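You operate a simulated robot arm through the tools that you are given. There is no shell and no other tool. Be economical: measure what you need, move in short steps, check, and stop when the job is done.

You run a simulated robot arm. Do the job below in one go: nothing can be reset, and whatever is moved stays where it is left.

Task
Take the 6 steel shim from the wire line bench top and put it on top of the small blue spool.
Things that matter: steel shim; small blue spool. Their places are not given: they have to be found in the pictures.

It is judged by the outcome, as a careful person would: the job done as asked, and still so three seconds after it is handed in. It fails if anything else is knocked over, pushed out of place, dropped, spilled or broken.

Robot
A 7-joint arm with a two-finger parallel gripper, fixed in place. Base frame: the origin is at the foot of the arm, x ahead of it, y to its left, z up; the work surface is at about z = 0. Units: mm, degrees, N and s.
With the tool pointing down near the work surface it reaches from about 240 to 620 mm from the base axis. Its first joint turns from -66.0 to 66.0 degrees. Payload 2.6 kg.
The TCP is the grasp point between the finger pads, 30 mm short of the fingertips. In the tool frame z runs along the fingers and y along their closing line. The gripper opens to 94 mm. The fingers are 28 mm wide and 10 mm thick; the gripper's body (50 by 96 mm) begins 55 mm behind the TCP.
Orientation is that of the tool frame in the base frame, as a unit quaternion [x, y, z, w]. With the fingers straight down and closing along the base's y, the tool's x points along the base's -x, its y along +y and its z along -z.

Tools
- The arm moves only by the tool jog_arm. Its argument "deltas" is a list that holds one entry, the list of rows, each a list of 6 numbers: the shift along the tool's x, y, z in mm, then the turn, a rotation vector about the tool's x, y, z in degrees. In form: [[[x, y, z, ax, ay, az], ...]]. A call has 1 to 8 rows; each row is the pose to reach, as a shift and turn from the pose commanded when the call began, along the tool's axes at that moment. "gripper" is the gripper command, from -1 (shut) to 1 (fully open), values between in proportion, set as the call begins (left out, the last holds). Each row takes 0.2 s and may step no farther than 50 mm and 8.6 degrees from the row before; otherwise, or with a gripper value out of range, the whole call is refused. A pose out of reach is approached as far as the arm can. The call stops where the force on the tool passes 40 N (or 10 N more than at its start, if that is more) or the arm is blocked; 0.2 s more then pass. The fingers move at their own pace (about 72 mm/s each) and stop on an object; they squeeze with about 39 N. The grip force told is the motor's: it shows also when the fingers shut on nothing. Time passes only in rows, and 0.2 s behind the last, so rows that repeat a pose let the fingers close. The reply holds the time, the measured pose of the TCP, the force on the tool along the base axes, the opening and the grip force, in the units named above and with some noise, and new pictures: "pictures" is both (left out), scene, wrist or none.
- Cameras (640 x 400 px; columns grow to the right, rows downward): "scene" is fixed at [21.6, 434.2, 568.3]; the picture's right is [-0.84, -0.54, 0.00], its down [-0.33, 0.52, -0.79] and it looks along [0.42, -0.66, -0.62] (base axes); focal length 313 px, centre (320, 200). "wrist" rides on the gripper at [-37, 0, -58] in the tool frame; the picture's right is [0.00, -1.00, 0.00], its down [0.97, 0.00, -0.24] and it looks along [0.24, 0.00, 0.97] (tool axes); focal length 218 px, centre (320, 200).
- measure_at(camera, pixels): there is no depth. For up to 12 entries [column, row, z] of the newest picture of that camera ("zoom" is the newest enlarged one), the place [x, y] in the base frame at which the ray of that pixel passes the height z, good to about 2 mm, but the place of the scene camera against the robot may be out by one fixed shift of up to 18 mm in any direction. No time passes.
- enlarge(camera, box): a new picture of the part [left, top, right, bottom] of that camera's present view, enlarged. No time passes.
- close_job(): hands the job in; it is judged then, once.

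Go step by step. Measure first, check grasps and placings, and put right what went wrong. The budget is 60 turns and 150 pictures, counting those below and the enlarged ones. Unless the task says otherwise, let go and move clear before handing in, and close with one line.

The tools are called by a JSON object that holds its "name" and its "arguments". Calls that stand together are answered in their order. jog_arm: Moves the arm, as the interface text tells. Its arguments: {"type":"object","properties":{"deltas":{"type":"array","items":{"type":"array","items":{"type":"array","items":{"type":"number"}}}},"gripper":{"type":"number"},"pictures":{"type":"string","enum":["both","scene","wrist","none"]}},"required":["deltas"]} The other tools are called the same way: measure_at (camera, pixels) gives the place at which the rays of pixels pass given heights; enlarge (camera, box) takes an enlarged picture of a part of a camera's view; close_job () hands the job in.

At the start:

```text
t: 0.0
tool_pos: [406.8, -9.2, 210.6]
ee_rot: [0.0, 1.0, 0.0, 0.0]
force: [-0.3, 0.0, 0.2]
width: 94.1
grasp_force: 0.0
```

scene: 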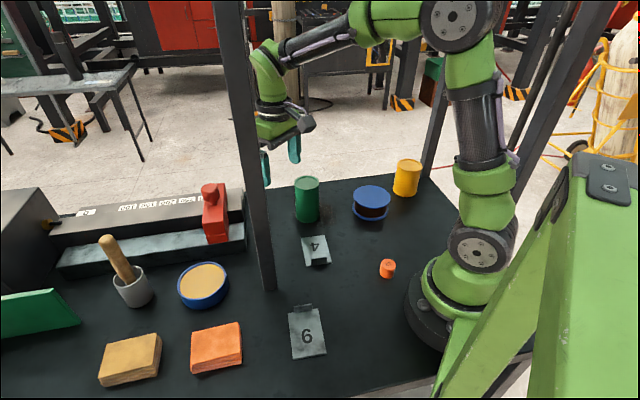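
wrist: 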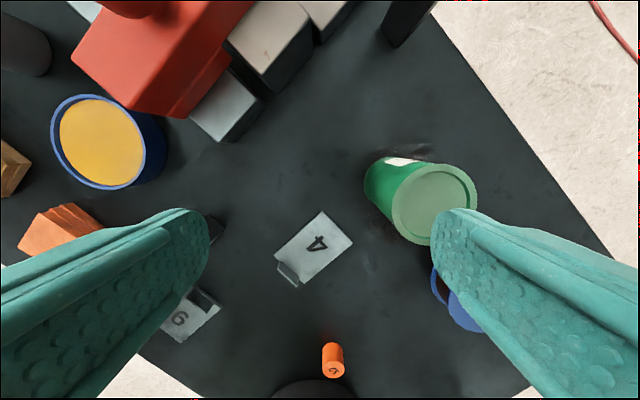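

The shim marked 6 seems to be at scene (307,333), and the blue spool candidates are at (371,202) and (203,285). I'll enlarge these areas to check.

{"name": "enlarge", "arguments": {"camera": "scene", "box": [270, 290, 350, 370]}}

{"name": "enlarge", "arguments": {"camera": "scene", "box": [280, 150, 440, 280]}}

{"name": "enlarge", "arguments": {"camera": "scene", "box": [90, 220, 250, 390]}}

{"name": "measure_at", "arguments": {"camera": "scene", "pixels": [[288, 312, 2], [319, 308, 2], [326, 353, 2], [293, 359, 2], [302, 305, 10], [371, 195, 40], [354, 195, 40], [389, 195, 40], [371, 220, 0], [203, 278, 40], [315, 249, 3]]}}

{"name": "measure_at", "arguments": {"camera": "wrist", "pixels": [[180, 318, 2], [313, 245, 2], [102, 142, 40], [333, 375, 10], [465, 312, 40]]}}

```text
5.00 times, centred on (310, 330) of scene
```

zoom: 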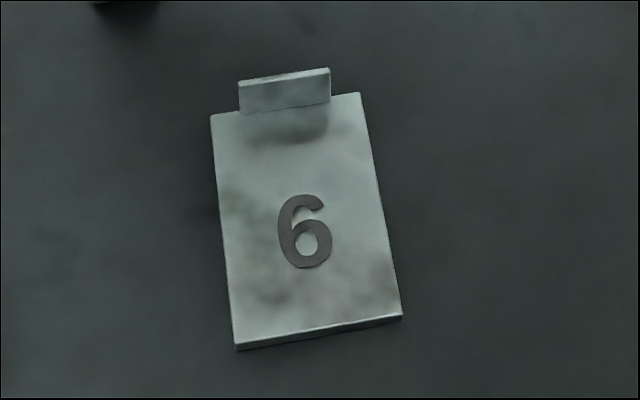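

```text
3.08 times, centred on (360, 215) of scene
```

zoom: 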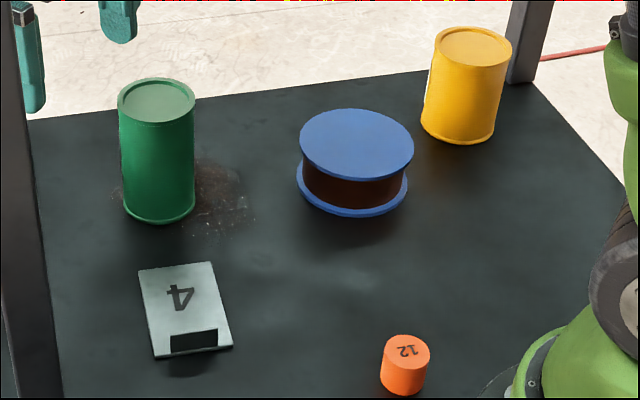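

```text
2.35 times, centred on (170, 305) of scene
```

zoom: 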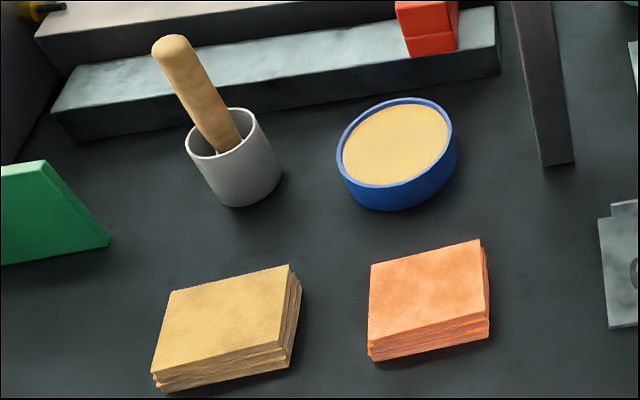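

```text
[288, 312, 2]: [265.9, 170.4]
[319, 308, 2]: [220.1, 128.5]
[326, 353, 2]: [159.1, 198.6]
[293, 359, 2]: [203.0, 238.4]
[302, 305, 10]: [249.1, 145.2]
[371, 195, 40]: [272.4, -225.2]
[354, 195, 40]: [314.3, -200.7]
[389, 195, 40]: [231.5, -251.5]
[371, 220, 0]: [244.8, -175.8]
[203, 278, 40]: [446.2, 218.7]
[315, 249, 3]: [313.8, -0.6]
```

```text
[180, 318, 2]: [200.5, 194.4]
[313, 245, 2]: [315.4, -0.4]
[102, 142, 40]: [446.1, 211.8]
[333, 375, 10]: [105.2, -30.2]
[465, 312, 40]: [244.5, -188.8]
```

The target is the shim with 6 at about (210,185), its tab at its far end, and the flanged blue spool is at (371,202). A dark post rises near scene (268,288), close to the path, so I'll locate it before moving.

{"name": "enlarge", "arguments": {"camera": "scene", "box": [200, 160, 340, 320]}}

{"name": "enlarge", "arguments": {"camera": "wrist", "box": [140, 190, 260, 350]}}

{"name": "measure_at", "arguments": {"camera": "scene", "pixels": [[264, 290, 0], [277, 289, 0], [255, 180, 100], [255, 180, 200], [235, 50, 300], [235, 50, 400], [255, 180, 0]]}}

{"name": "measure_at", "arguments": {"camera": "wrist", "pixels": [[215, 230, 0], [222, 228, 0], [210, 240, 0], [400, 30, 0], [386, 40, 0]]}}

```text
2.50 times, centred on (270, 240) of scene
```

zoom: 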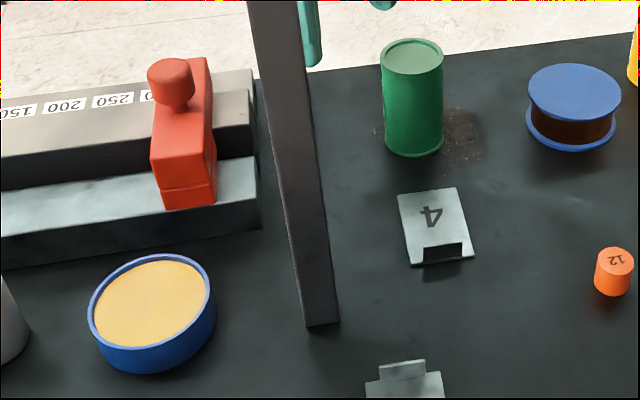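

```text
2.50 times, centred on (200, 270) of wrist
```

zoom: 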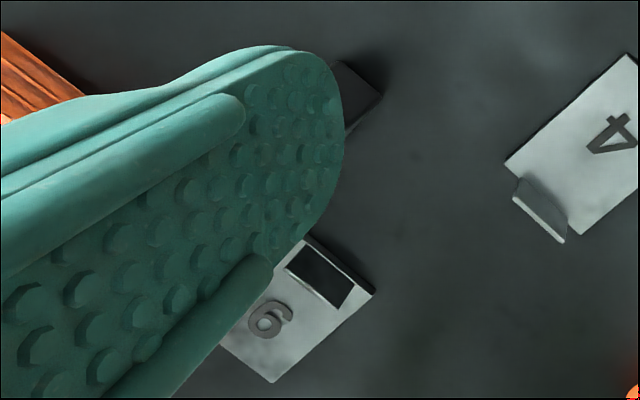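

```text
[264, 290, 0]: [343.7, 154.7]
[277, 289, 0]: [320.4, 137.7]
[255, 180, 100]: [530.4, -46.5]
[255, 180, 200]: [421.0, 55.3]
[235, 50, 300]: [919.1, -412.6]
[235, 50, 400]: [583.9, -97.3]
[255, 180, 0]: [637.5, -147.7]
```

```text
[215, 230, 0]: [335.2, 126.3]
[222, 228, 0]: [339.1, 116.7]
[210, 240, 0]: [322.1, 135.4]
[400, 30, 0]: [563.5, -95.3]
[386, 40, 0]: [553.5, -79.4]
```

The post stands at about (338,135), so I'll first draw the tool in to x≈250. Then I'll swing to the shim along y, turning so the fingers close across the tab.

{"name": "jog_arm", "arguments": {"deltas": [[[50, 0, 0, 0, 0, 0], [100, 0, 0, 0, 0, 0], [148, 0, 0, 0, 0, 0], [155, 32, 0, 0, 0, -8], [160, 64, 0, 0, 0, -16], [165, 96, 0, 0, 0, -24], [168, 128, 0, 0, 0, -32], [170, 155, 0, 0, 0, -40]]], "gripper": 1}}

```text
t: 1.8
tool_pos: [235.5, 146.2, 211.6]
ee_rot: [-0.343, 0.939, 0.001, 0.0]
force: [0.5, -0.4, -0.5]
width: 93.9
grasp_force: 0.1
```

scene: 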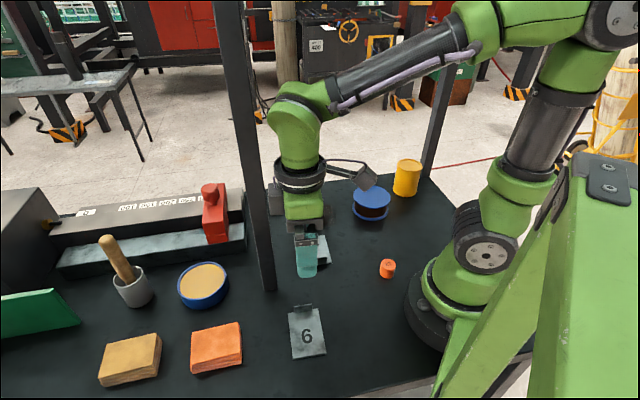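
wrist: 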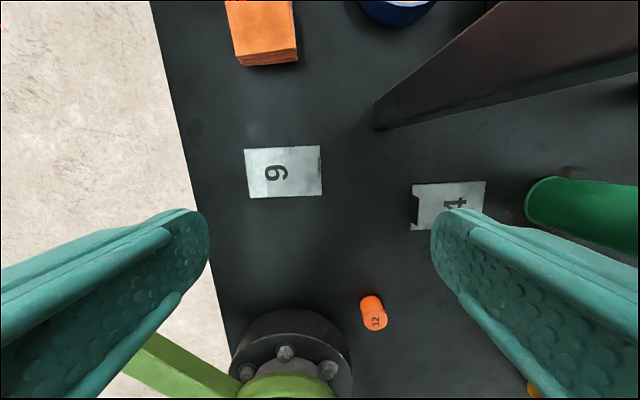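

The wrist view now shows the 6 plate at (245–322, 146–198), aligned with the fingers' closing line. I'll enlarge it to find the tab.

{"name": "enlarge", "arguments": {"camera": "wrist", "box": [230, 120, 350, 220]}}

{"name": "measure_at", "arguments": {"camera": "wrist", "pixels": [[244, 150, 3], [320, 145, 3], [322, 194, 3], [250, 198, 3], [374, 112, 0], [374, 130, 0]]}}

```text
4.00 times, centred on (290, 170) of wrist
```

zoom: 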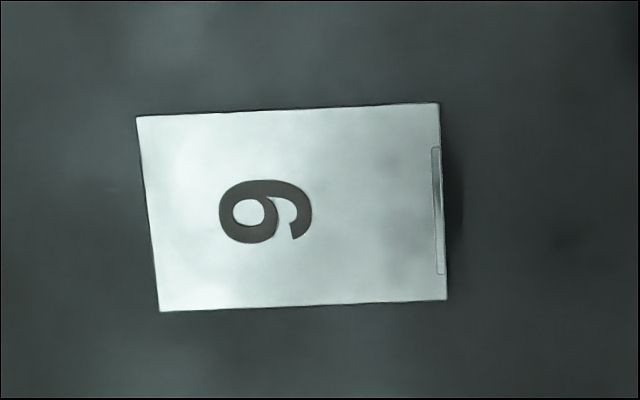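

```text
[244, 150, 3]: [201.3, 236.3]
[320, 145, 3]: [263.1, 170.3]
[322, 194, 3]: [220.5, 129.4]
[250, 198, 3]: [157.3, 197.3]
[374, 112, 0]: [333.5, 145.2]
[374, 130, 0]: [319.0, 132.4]
```

The tab lies along the plate's right edge, near wrist (319,172), which is about (242,150). I'll turn 3° more, centre over it, narrow the fingers to about 40 mm and go down to z≈110 for a closer look.

{"name": "jog_arm", "arguments": {"deltas": [[[-4, 0, 30, 0, 0, -1.5], [-6.7, -0.1, 65, 0, 0, -3], [-6.7, -0.1, 100, 0, 0, -3], [-6.7, -0.1, 100, 0, 0, -3]]], "gripper": -0.15}}

```text
t: 2.8
tool_pos: [241.7, 150.2, 110.8]
ee_rot: [-0.366, 0.93, 0.0, 0.0]
force: [-0.7, -0.1, -0.1]
width: 40.0
grasp_force: 0.0
```

scene: 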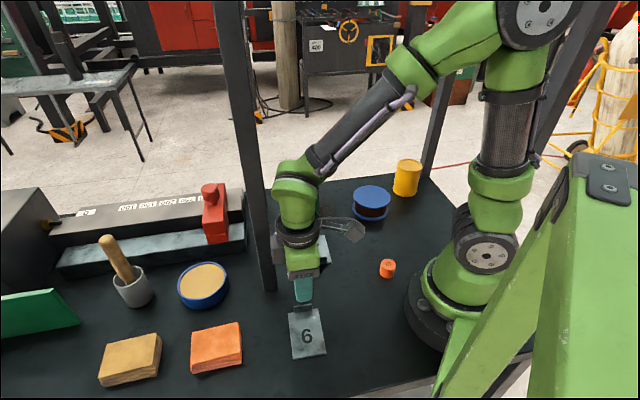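
wrist: 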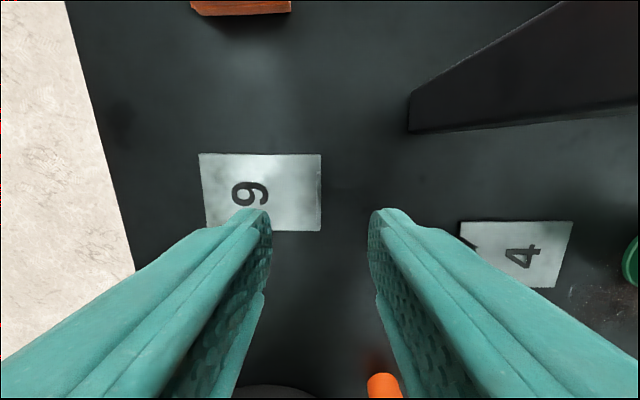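

{"name": "enlarge", "arguments": {"camera": "wrist", "box": [260, 130, 380, 250]}}

{"name": "measure_at", "arguments": {"camera": "wrist", "pixels": [[320, 154, 3], [320, 231, 3], [319, 193, 10], [200, 154, 3], [319, 193, 3]]}}

```text
3.33 times, centred on (320, 190) of wrist
```

zoom: 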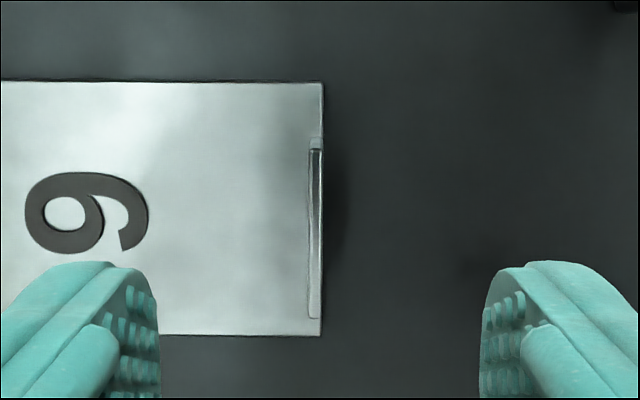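

```text
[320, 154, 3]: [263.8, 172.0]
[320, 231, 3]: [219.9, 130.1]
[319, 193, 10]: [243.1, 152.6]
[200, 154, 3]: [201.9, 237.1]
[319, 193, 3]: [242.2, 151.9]
```

Alignment looks good, and the tab's centre is near wrist (318.5,200). I'll get its exact place.

{"name": "measure_at", "arguments": {"camera": "wrist", "pixels": [[318.5, 174.5, 18], [318.5, 225.5, 18], [318.5, 200, 18], [318.5, 200, 10], [318.5, 170.5, 3]]}}

```text
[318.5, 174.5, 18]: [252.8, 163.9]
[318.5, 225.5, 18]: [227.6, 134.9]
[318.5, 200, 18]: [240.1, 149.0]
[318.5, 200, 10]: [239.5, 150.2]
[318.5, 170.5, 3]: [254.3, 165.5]
```

The tab centre is about (240.5,150), almost under the TCP. I'll go down to TCP z≈37, so the tips are just above the plate, before closing.

{"name": "jog_arm", "arguments": {"deltas": [[[1, 0.7, 35, 0, 0, 0], [1, 0.7, 60, 0, 0, 0], [1, 0.7, 73.5, 0, 0, 0], [1, 0.7, 73.5, 0, 0, 0]]]}}

```text
t: 3.8
tool_pos: [242.2, 148.5, 35.0]
ee_rot: [-0.367, 0.93, 0.0, 0.0]
force: [-2.9, -2.4, 7.4]
width: 40.0
grasp_force: 0.6
```

scene: 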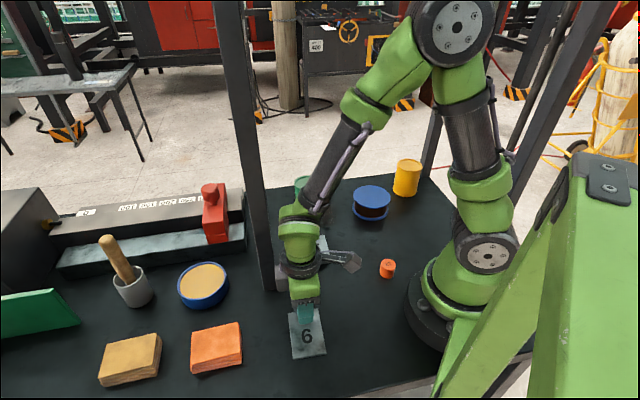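
wrist: 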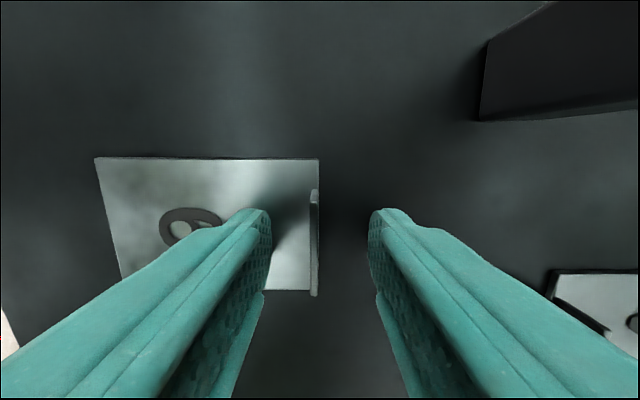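

A 7 N force shows the tip is just touching the plate, and the tab (col 314) is about 2 mm toward +y. I'll lift 2.5 mm, shift 1.8 mm, then close.

{"name": "jog_arm", "arguments": {"deltas": [[[0, 0, -2.5, 0, 0, 0], [0, 1.8, -2.5, 0, 0, 0]]], "pictures": "wrist"}}

{"name": "jog_arm", "arguments": {"deltas": [[[0, 0, 0, 0, 0, 0], [0, 0, 0, 0, 0, 0], [0, 0, 0, 0, 0, 0], [0, 0, 0, 0, 0, 0]]], "gripper": -1}}

```text
t: 4.4
tool_pos: [240.5, 151.6, 37.9]
ee_rot: [-0.366, 0.931, -0.001, 0.0]
force: [-0.2, 0.1, 0.1]
width: 39.9
grasp_force: 0.1
```

wrist: 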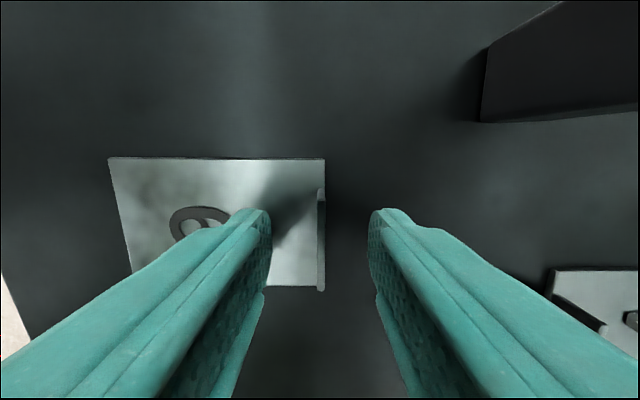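

```text
t: 5.4
tool_pos: [239.8, 150.2, 38.8]
ee_rot: [-0.367, 0.93, 0.0, 0.0]
force: [0.9, 1.2, -0.2]
width: 2.7
grasp_force: 36.9
```

scene: 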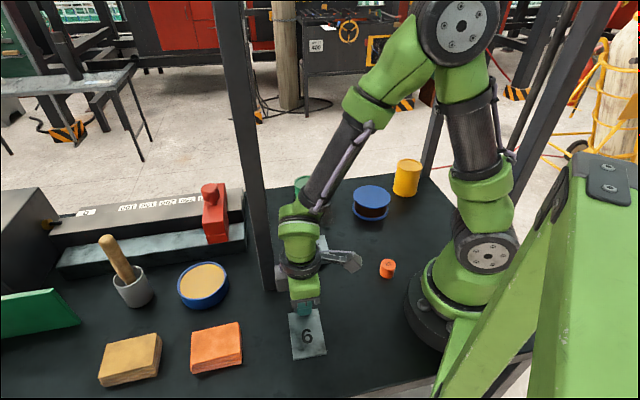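
wrist: 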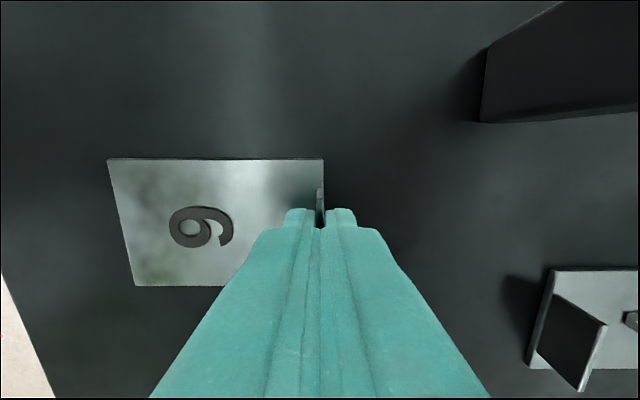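

The fingers hold the 2.7 mm tab at about 37 N. I'll lift it straight up.

{"name": "jog_arm", "arguments": {"deltas": [[[0, 0, -10, 0, 0, 0], [0, 0, -40, 0, 0, 0], [0, 0, -80, 0, 0, 0], [0, 0, -120, 0, 0, 0], [0, 0, -120, 0, 0, 0]]]}}

```text
t: 6.6
tool_pos: [241.3, 152.9, 161.8]
ee_rot: [-0.366, 0.931, -0.001, 0.0]
force: [0.2, 0.0, -2.4]
width: 2.6
grasp_force: 37.2
```

scene: 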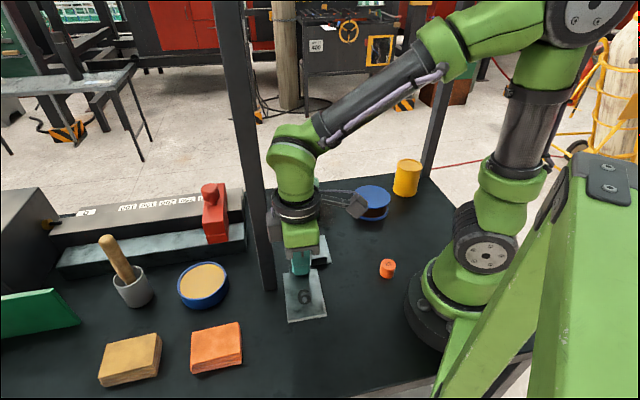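
wrist: 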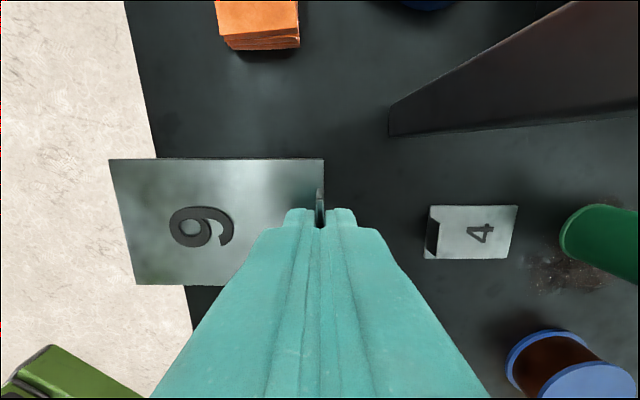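

The shim is lifted level and held firmly. I'll carry it toward the spool, turning back to closing along y and stopping short, so the wrist camera sees the spool to the right.

{"name": "jog_arm", "arguments": {"deltas": [[[23.8, -31.7, -10, 0, 0, 6.1], [47.6, -63.4, -20, 0, 0, 12.3], [71.4, -95.1, -30, 0, 0, 18.4], [95.2, -126.8, -40, 0, 0, 24.6], [119, -158.5, -40, 0, 0, 30.7], [142.9, -190.2, -40, 0, 0, 36.9], [166.7, -221.9, -40, 0, 0, 43], [166.7, -221.9, -40, 0, 0, 43]]]}}

```text
t: 8.4
tool_pos: [270.0, -124.2, 200.0]
ee_rot: [-0.001, 1.0, 0.0, 0.0]
force: [-1.0, -0.7, -3.6]
width: 2.5
grasp_force: 37.6
```

scene: 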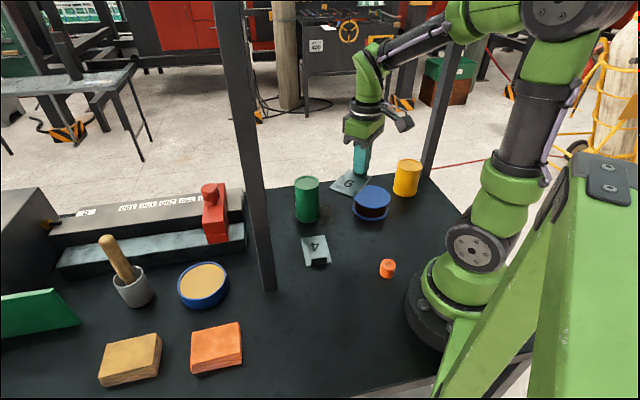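
wrist: 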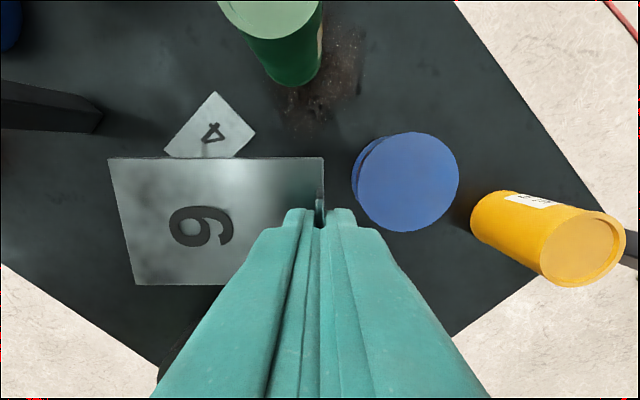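

The spool's top is now clear at wrist (408,182). I'll enlarge it and measure at several heights in both cameras to get its height and centre.

{"name": "enlarge", "arguments": {"camera": "wrist", "box": [340, 120, 480, 240]}}

{"name": "measure_at", "arguments": {"camera": "wrist", "pixels": [[408, 182, 30], [408, 182, 45], [408, 182, 60], [357, 182, 45], [460, 182, 45], [408, 132, 45], [408, 232, 45], [351, 183, 0], [351, 183, 4], [212, 138, 3], [204, 128, 3]]}}

{"name": "enlarge", "arguments": {"camera": "scene", "box": [340, 170, 440, 230]}}

```text
3.33 times, centred on (410, 180) of wrist
```

zoom: 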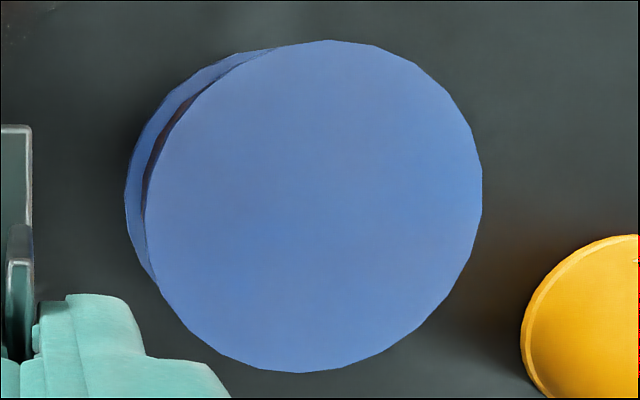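

```text
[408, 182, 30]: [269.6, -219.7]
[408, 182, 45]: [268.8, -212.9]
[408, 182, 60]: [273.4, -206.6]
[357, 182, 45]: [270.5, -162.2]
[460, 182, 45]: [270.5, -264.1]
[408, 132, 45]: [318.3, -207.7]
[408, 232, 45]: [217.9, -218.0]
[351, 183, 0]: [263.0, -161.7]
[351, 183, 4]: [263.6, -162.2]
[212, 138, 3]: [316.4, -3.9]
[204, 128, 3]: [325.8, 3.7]
```

```text
6.40 times, centred on (390, 200) of scene
```

zoom: 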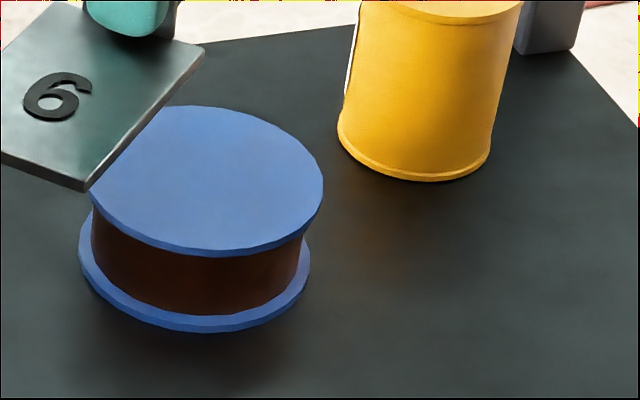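

The spool's top centre is about (269,-213), 101 mm across, at z≈44. With the plate's centre about 45 mm from the TCP along +y, the TCP should go to (269,-258). I'll move there at height, then lower to z≈105 and check.

{"name": "jog_arm", "arguments": {"deltas": [[[1, -40, 0, 0, 0, 0], [1, -80, 0, 0, 0, 0], [1, -115, 0, 0, 0, 0], [1, -134, 0, 0, 0, 0], [1, -134, 40, 0, 0, 0], [1, -134, 75, 0, 0, 0], [1, -134, 95, 0, 0, 0], [1, -134, 95, 0, 0, 0]]]}}

{"name": "enlarge", "arguments": {"camera": "scene", "box": [340, 150, 440, 230]}}

```text
t: 10.2
tool_pos: [268.0, -260.6, 103.4]
ee_rot: [0.0, 1.0, -0.001, -0.001]
force: [0.3, -0.6, -1.8]
width: 2.5
grasp_force: 37.6
```

scene: 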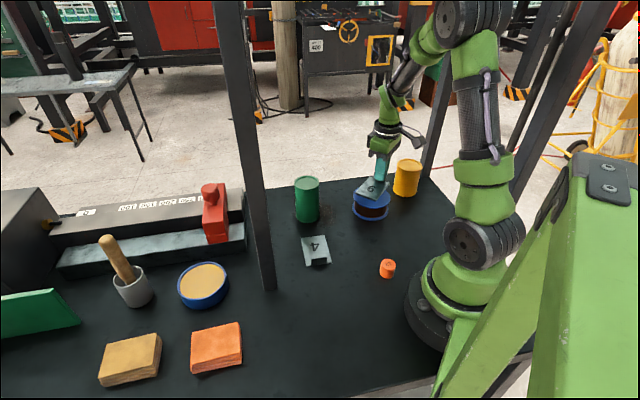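
wrist: 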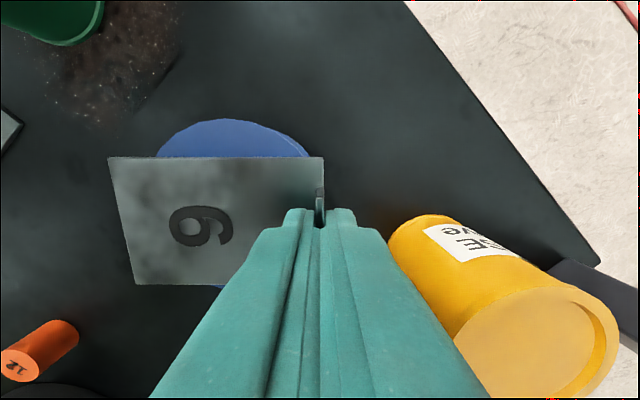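

```text
5.00 times, centred on (390, 190) of scene
```

zoom: 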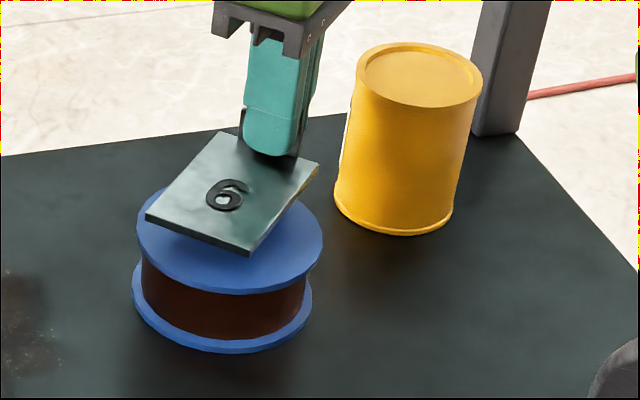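

The plate hovers over the spool and looks centred. I'll confirm with the visible rim at wrist (230,119), (157,157) and (308,157).

{"name": "measure_at", "arguments": {"camera": "wrist", "pixels": [[230, 119, 44], [157, 157, 44], [308, 157, 44], [218, 286, 44], [108, 158, 67], [323, 157, 67], [135, 285, 67], [323, 188, 80], [394, 225, 0]]}}

```text
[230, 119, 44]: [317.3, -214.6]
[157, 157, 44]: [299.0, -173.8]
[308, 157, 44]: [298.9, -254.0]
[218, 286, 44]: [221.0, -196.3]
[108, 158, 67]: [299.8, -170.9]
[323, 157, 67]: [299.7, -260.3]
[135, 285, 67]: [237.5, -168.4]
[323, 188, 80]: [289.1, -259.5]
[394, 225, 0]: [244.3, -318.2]
```

The plate centre, about (268.6,-215), matches the spool centre, about (268,-214). I'll lower gently toward contact.

{"name": "jog_arm", "arguments": {"deltas": [[[0, 0, 8, 0, 0, 0], [0, 0, 14, 0, 0, 0], [0, 0, 17, 0, 0, 0], [0, 0, 18, 0, 0, 0]]], "pictures": "none"}}

{"name": "enlarge", "arguments": {"camera": "scene", "box": [340, 170, 420, 230]}}

```text
t: 11.2
tool_pos: [268.9, -259.2, 86.5]
ee_rot: [0.0, 1.0, 0.0, -0.001]
force: [0.2, -0.4, -2.1]
width: 2.5
grasp_force: 37.1
```

```text
6.67 times, centred on (380, 200) of scene
```

zoom: 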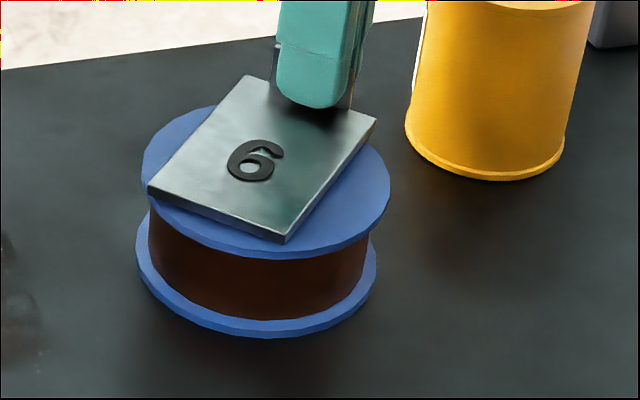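

No contact yet: the force reads -2.1 N, just the shim's weight. I'll lower in 1 mm steps.

{"name": "jog_arm", "arguments": {"deltas": [[[0, 0, 1, 0, 0, 0], [0, 0, 2, 0, 0, 0], [0, 0, 2, 0, 0, 0]]], "pictures": "none"}}

{"name": "jog_arm", "arguments": {"deltas": [[[0, 0, 1, 0, 0, 0], [0, 0, 1, 0, 0, 0]]], "pictures": "none"}}

```text
t: 12.0
tool_pos: [268.0, -258.4, 85.0]
ee_rot: [-0.001, 1.0, 0.0, 0.0]
force: [0.2, 0.2, -2.8]
width: 2.5
grasp_force: 37.5
```

```text
t: 12.6
tool_pos: [268.3, -259.1, 83.1]
ee_rot: [0.001, 1.0, 0.001, 0.001]
force: [-0.9, 3.1, 12.3]
width: 2.6
grasp_force: 37.4
```

Contact: the force is now +12 N. I'll ease up 0.7 mm, then open to about 25 mm.

{"name": "jog_arm", "arguments": {"deltas": [[[0, 0, -0.7, 0, 0, 0], [0, 0, -0.7, 0, 0, 0]]], "pictures": "none"}}

{"name": "jog_arm", "arguments": {"deltas": [[[0, 0, 0, 0, 0, 0], [0, 0, 0, 0, 0, 0], [0, 0, 0, 0, 0, 0]]], "gripper": -0.47}}

```text
t: 13.2
tool_pos: [268.0, -259.5, 83.7]
ee_rot: [-0.001, 1.0, -0.001, 0.0]
force: [2.5, -0.1, 4.4]
width: 2.5
grasp_force: 37.3
```

```text
t: 14.0
tool_pos: [266.6, -259.9, 83.9]
ee_rot: [0.001, 1.0, 0.0, 0.0]
force: [-0.4, -0.4, -1.0]
width: 25.2
grasp_force: 0.1
```

scene: 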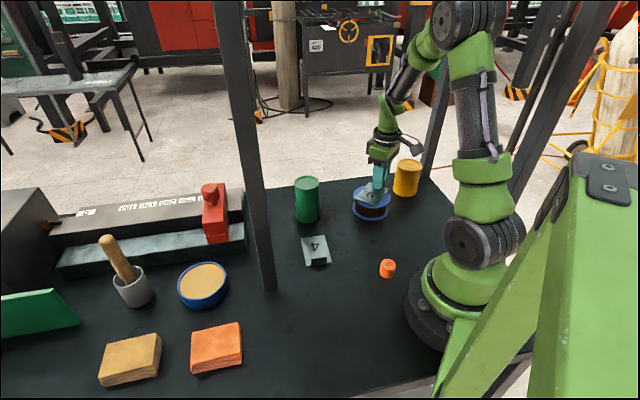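
wrist: 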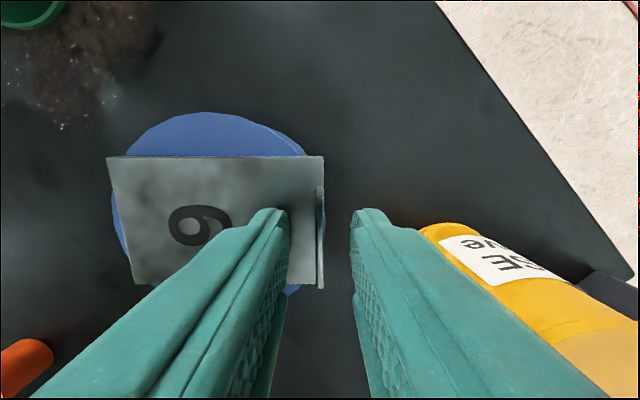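

The shim is released and rests on the spool, and the tab (col 321) is clear of both fingers. I'll go straight up.

{"name": "jog_arm", "arguments": {"deltas": [[[0, 0, -15, 0, 0, 0], [0, 0, -45, 0, 0, 0], [0, 0, -85, 0, 0, 0], [0, 0, -125, 0, 0, 0], [0, 20, -140, 0, 0, 0], [0, 20, -140, 0, 0, 0]]]}}

{"name": "enlarge", "arguments": {"camera": "scene", "box": [340, 150, 440, 230]}}

```text
t: 15.4
tool_pos: [267.6, -235.8, 226.1]
ee_rot: [0.001, 1.0, 0.0, 0.0]
force: [0.2, 0.4, 0.3]
width: 24.6
grasp_force: 0.1
```

scene: 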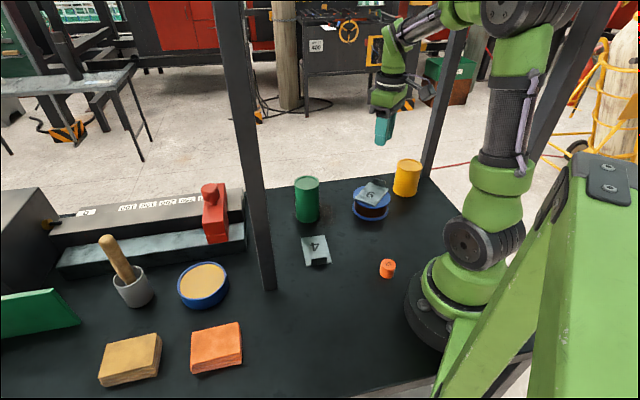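
wrist: 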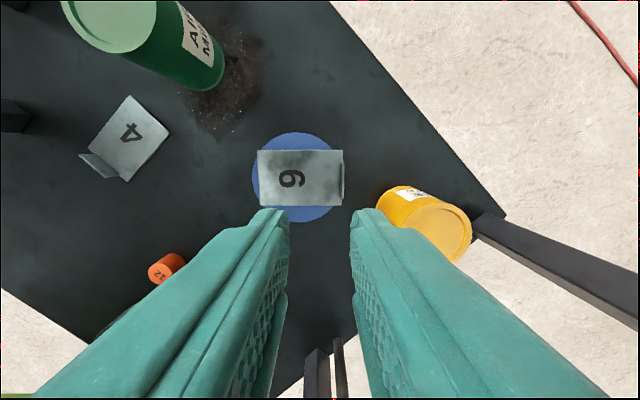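

```text
5.00 times, centred on (390, 190) of scene
```

zoom: 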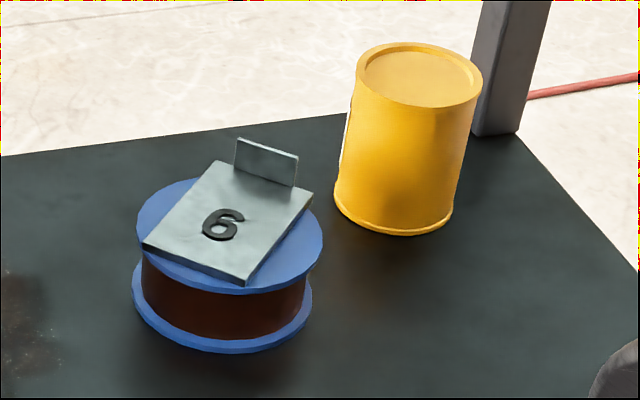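

The shim lies flat and close to centred on the blue spool, wrist (300,178). The gripper is clear and nothing else has moved, so I'm handing in.

{"name": "close_job", "arguments": {}}

```text
The job is handed in.
```

The steel shim marked 6 is lying flat on top of the small blue spool, close to centred; the gripper is open and clear, and nothing else was moved.
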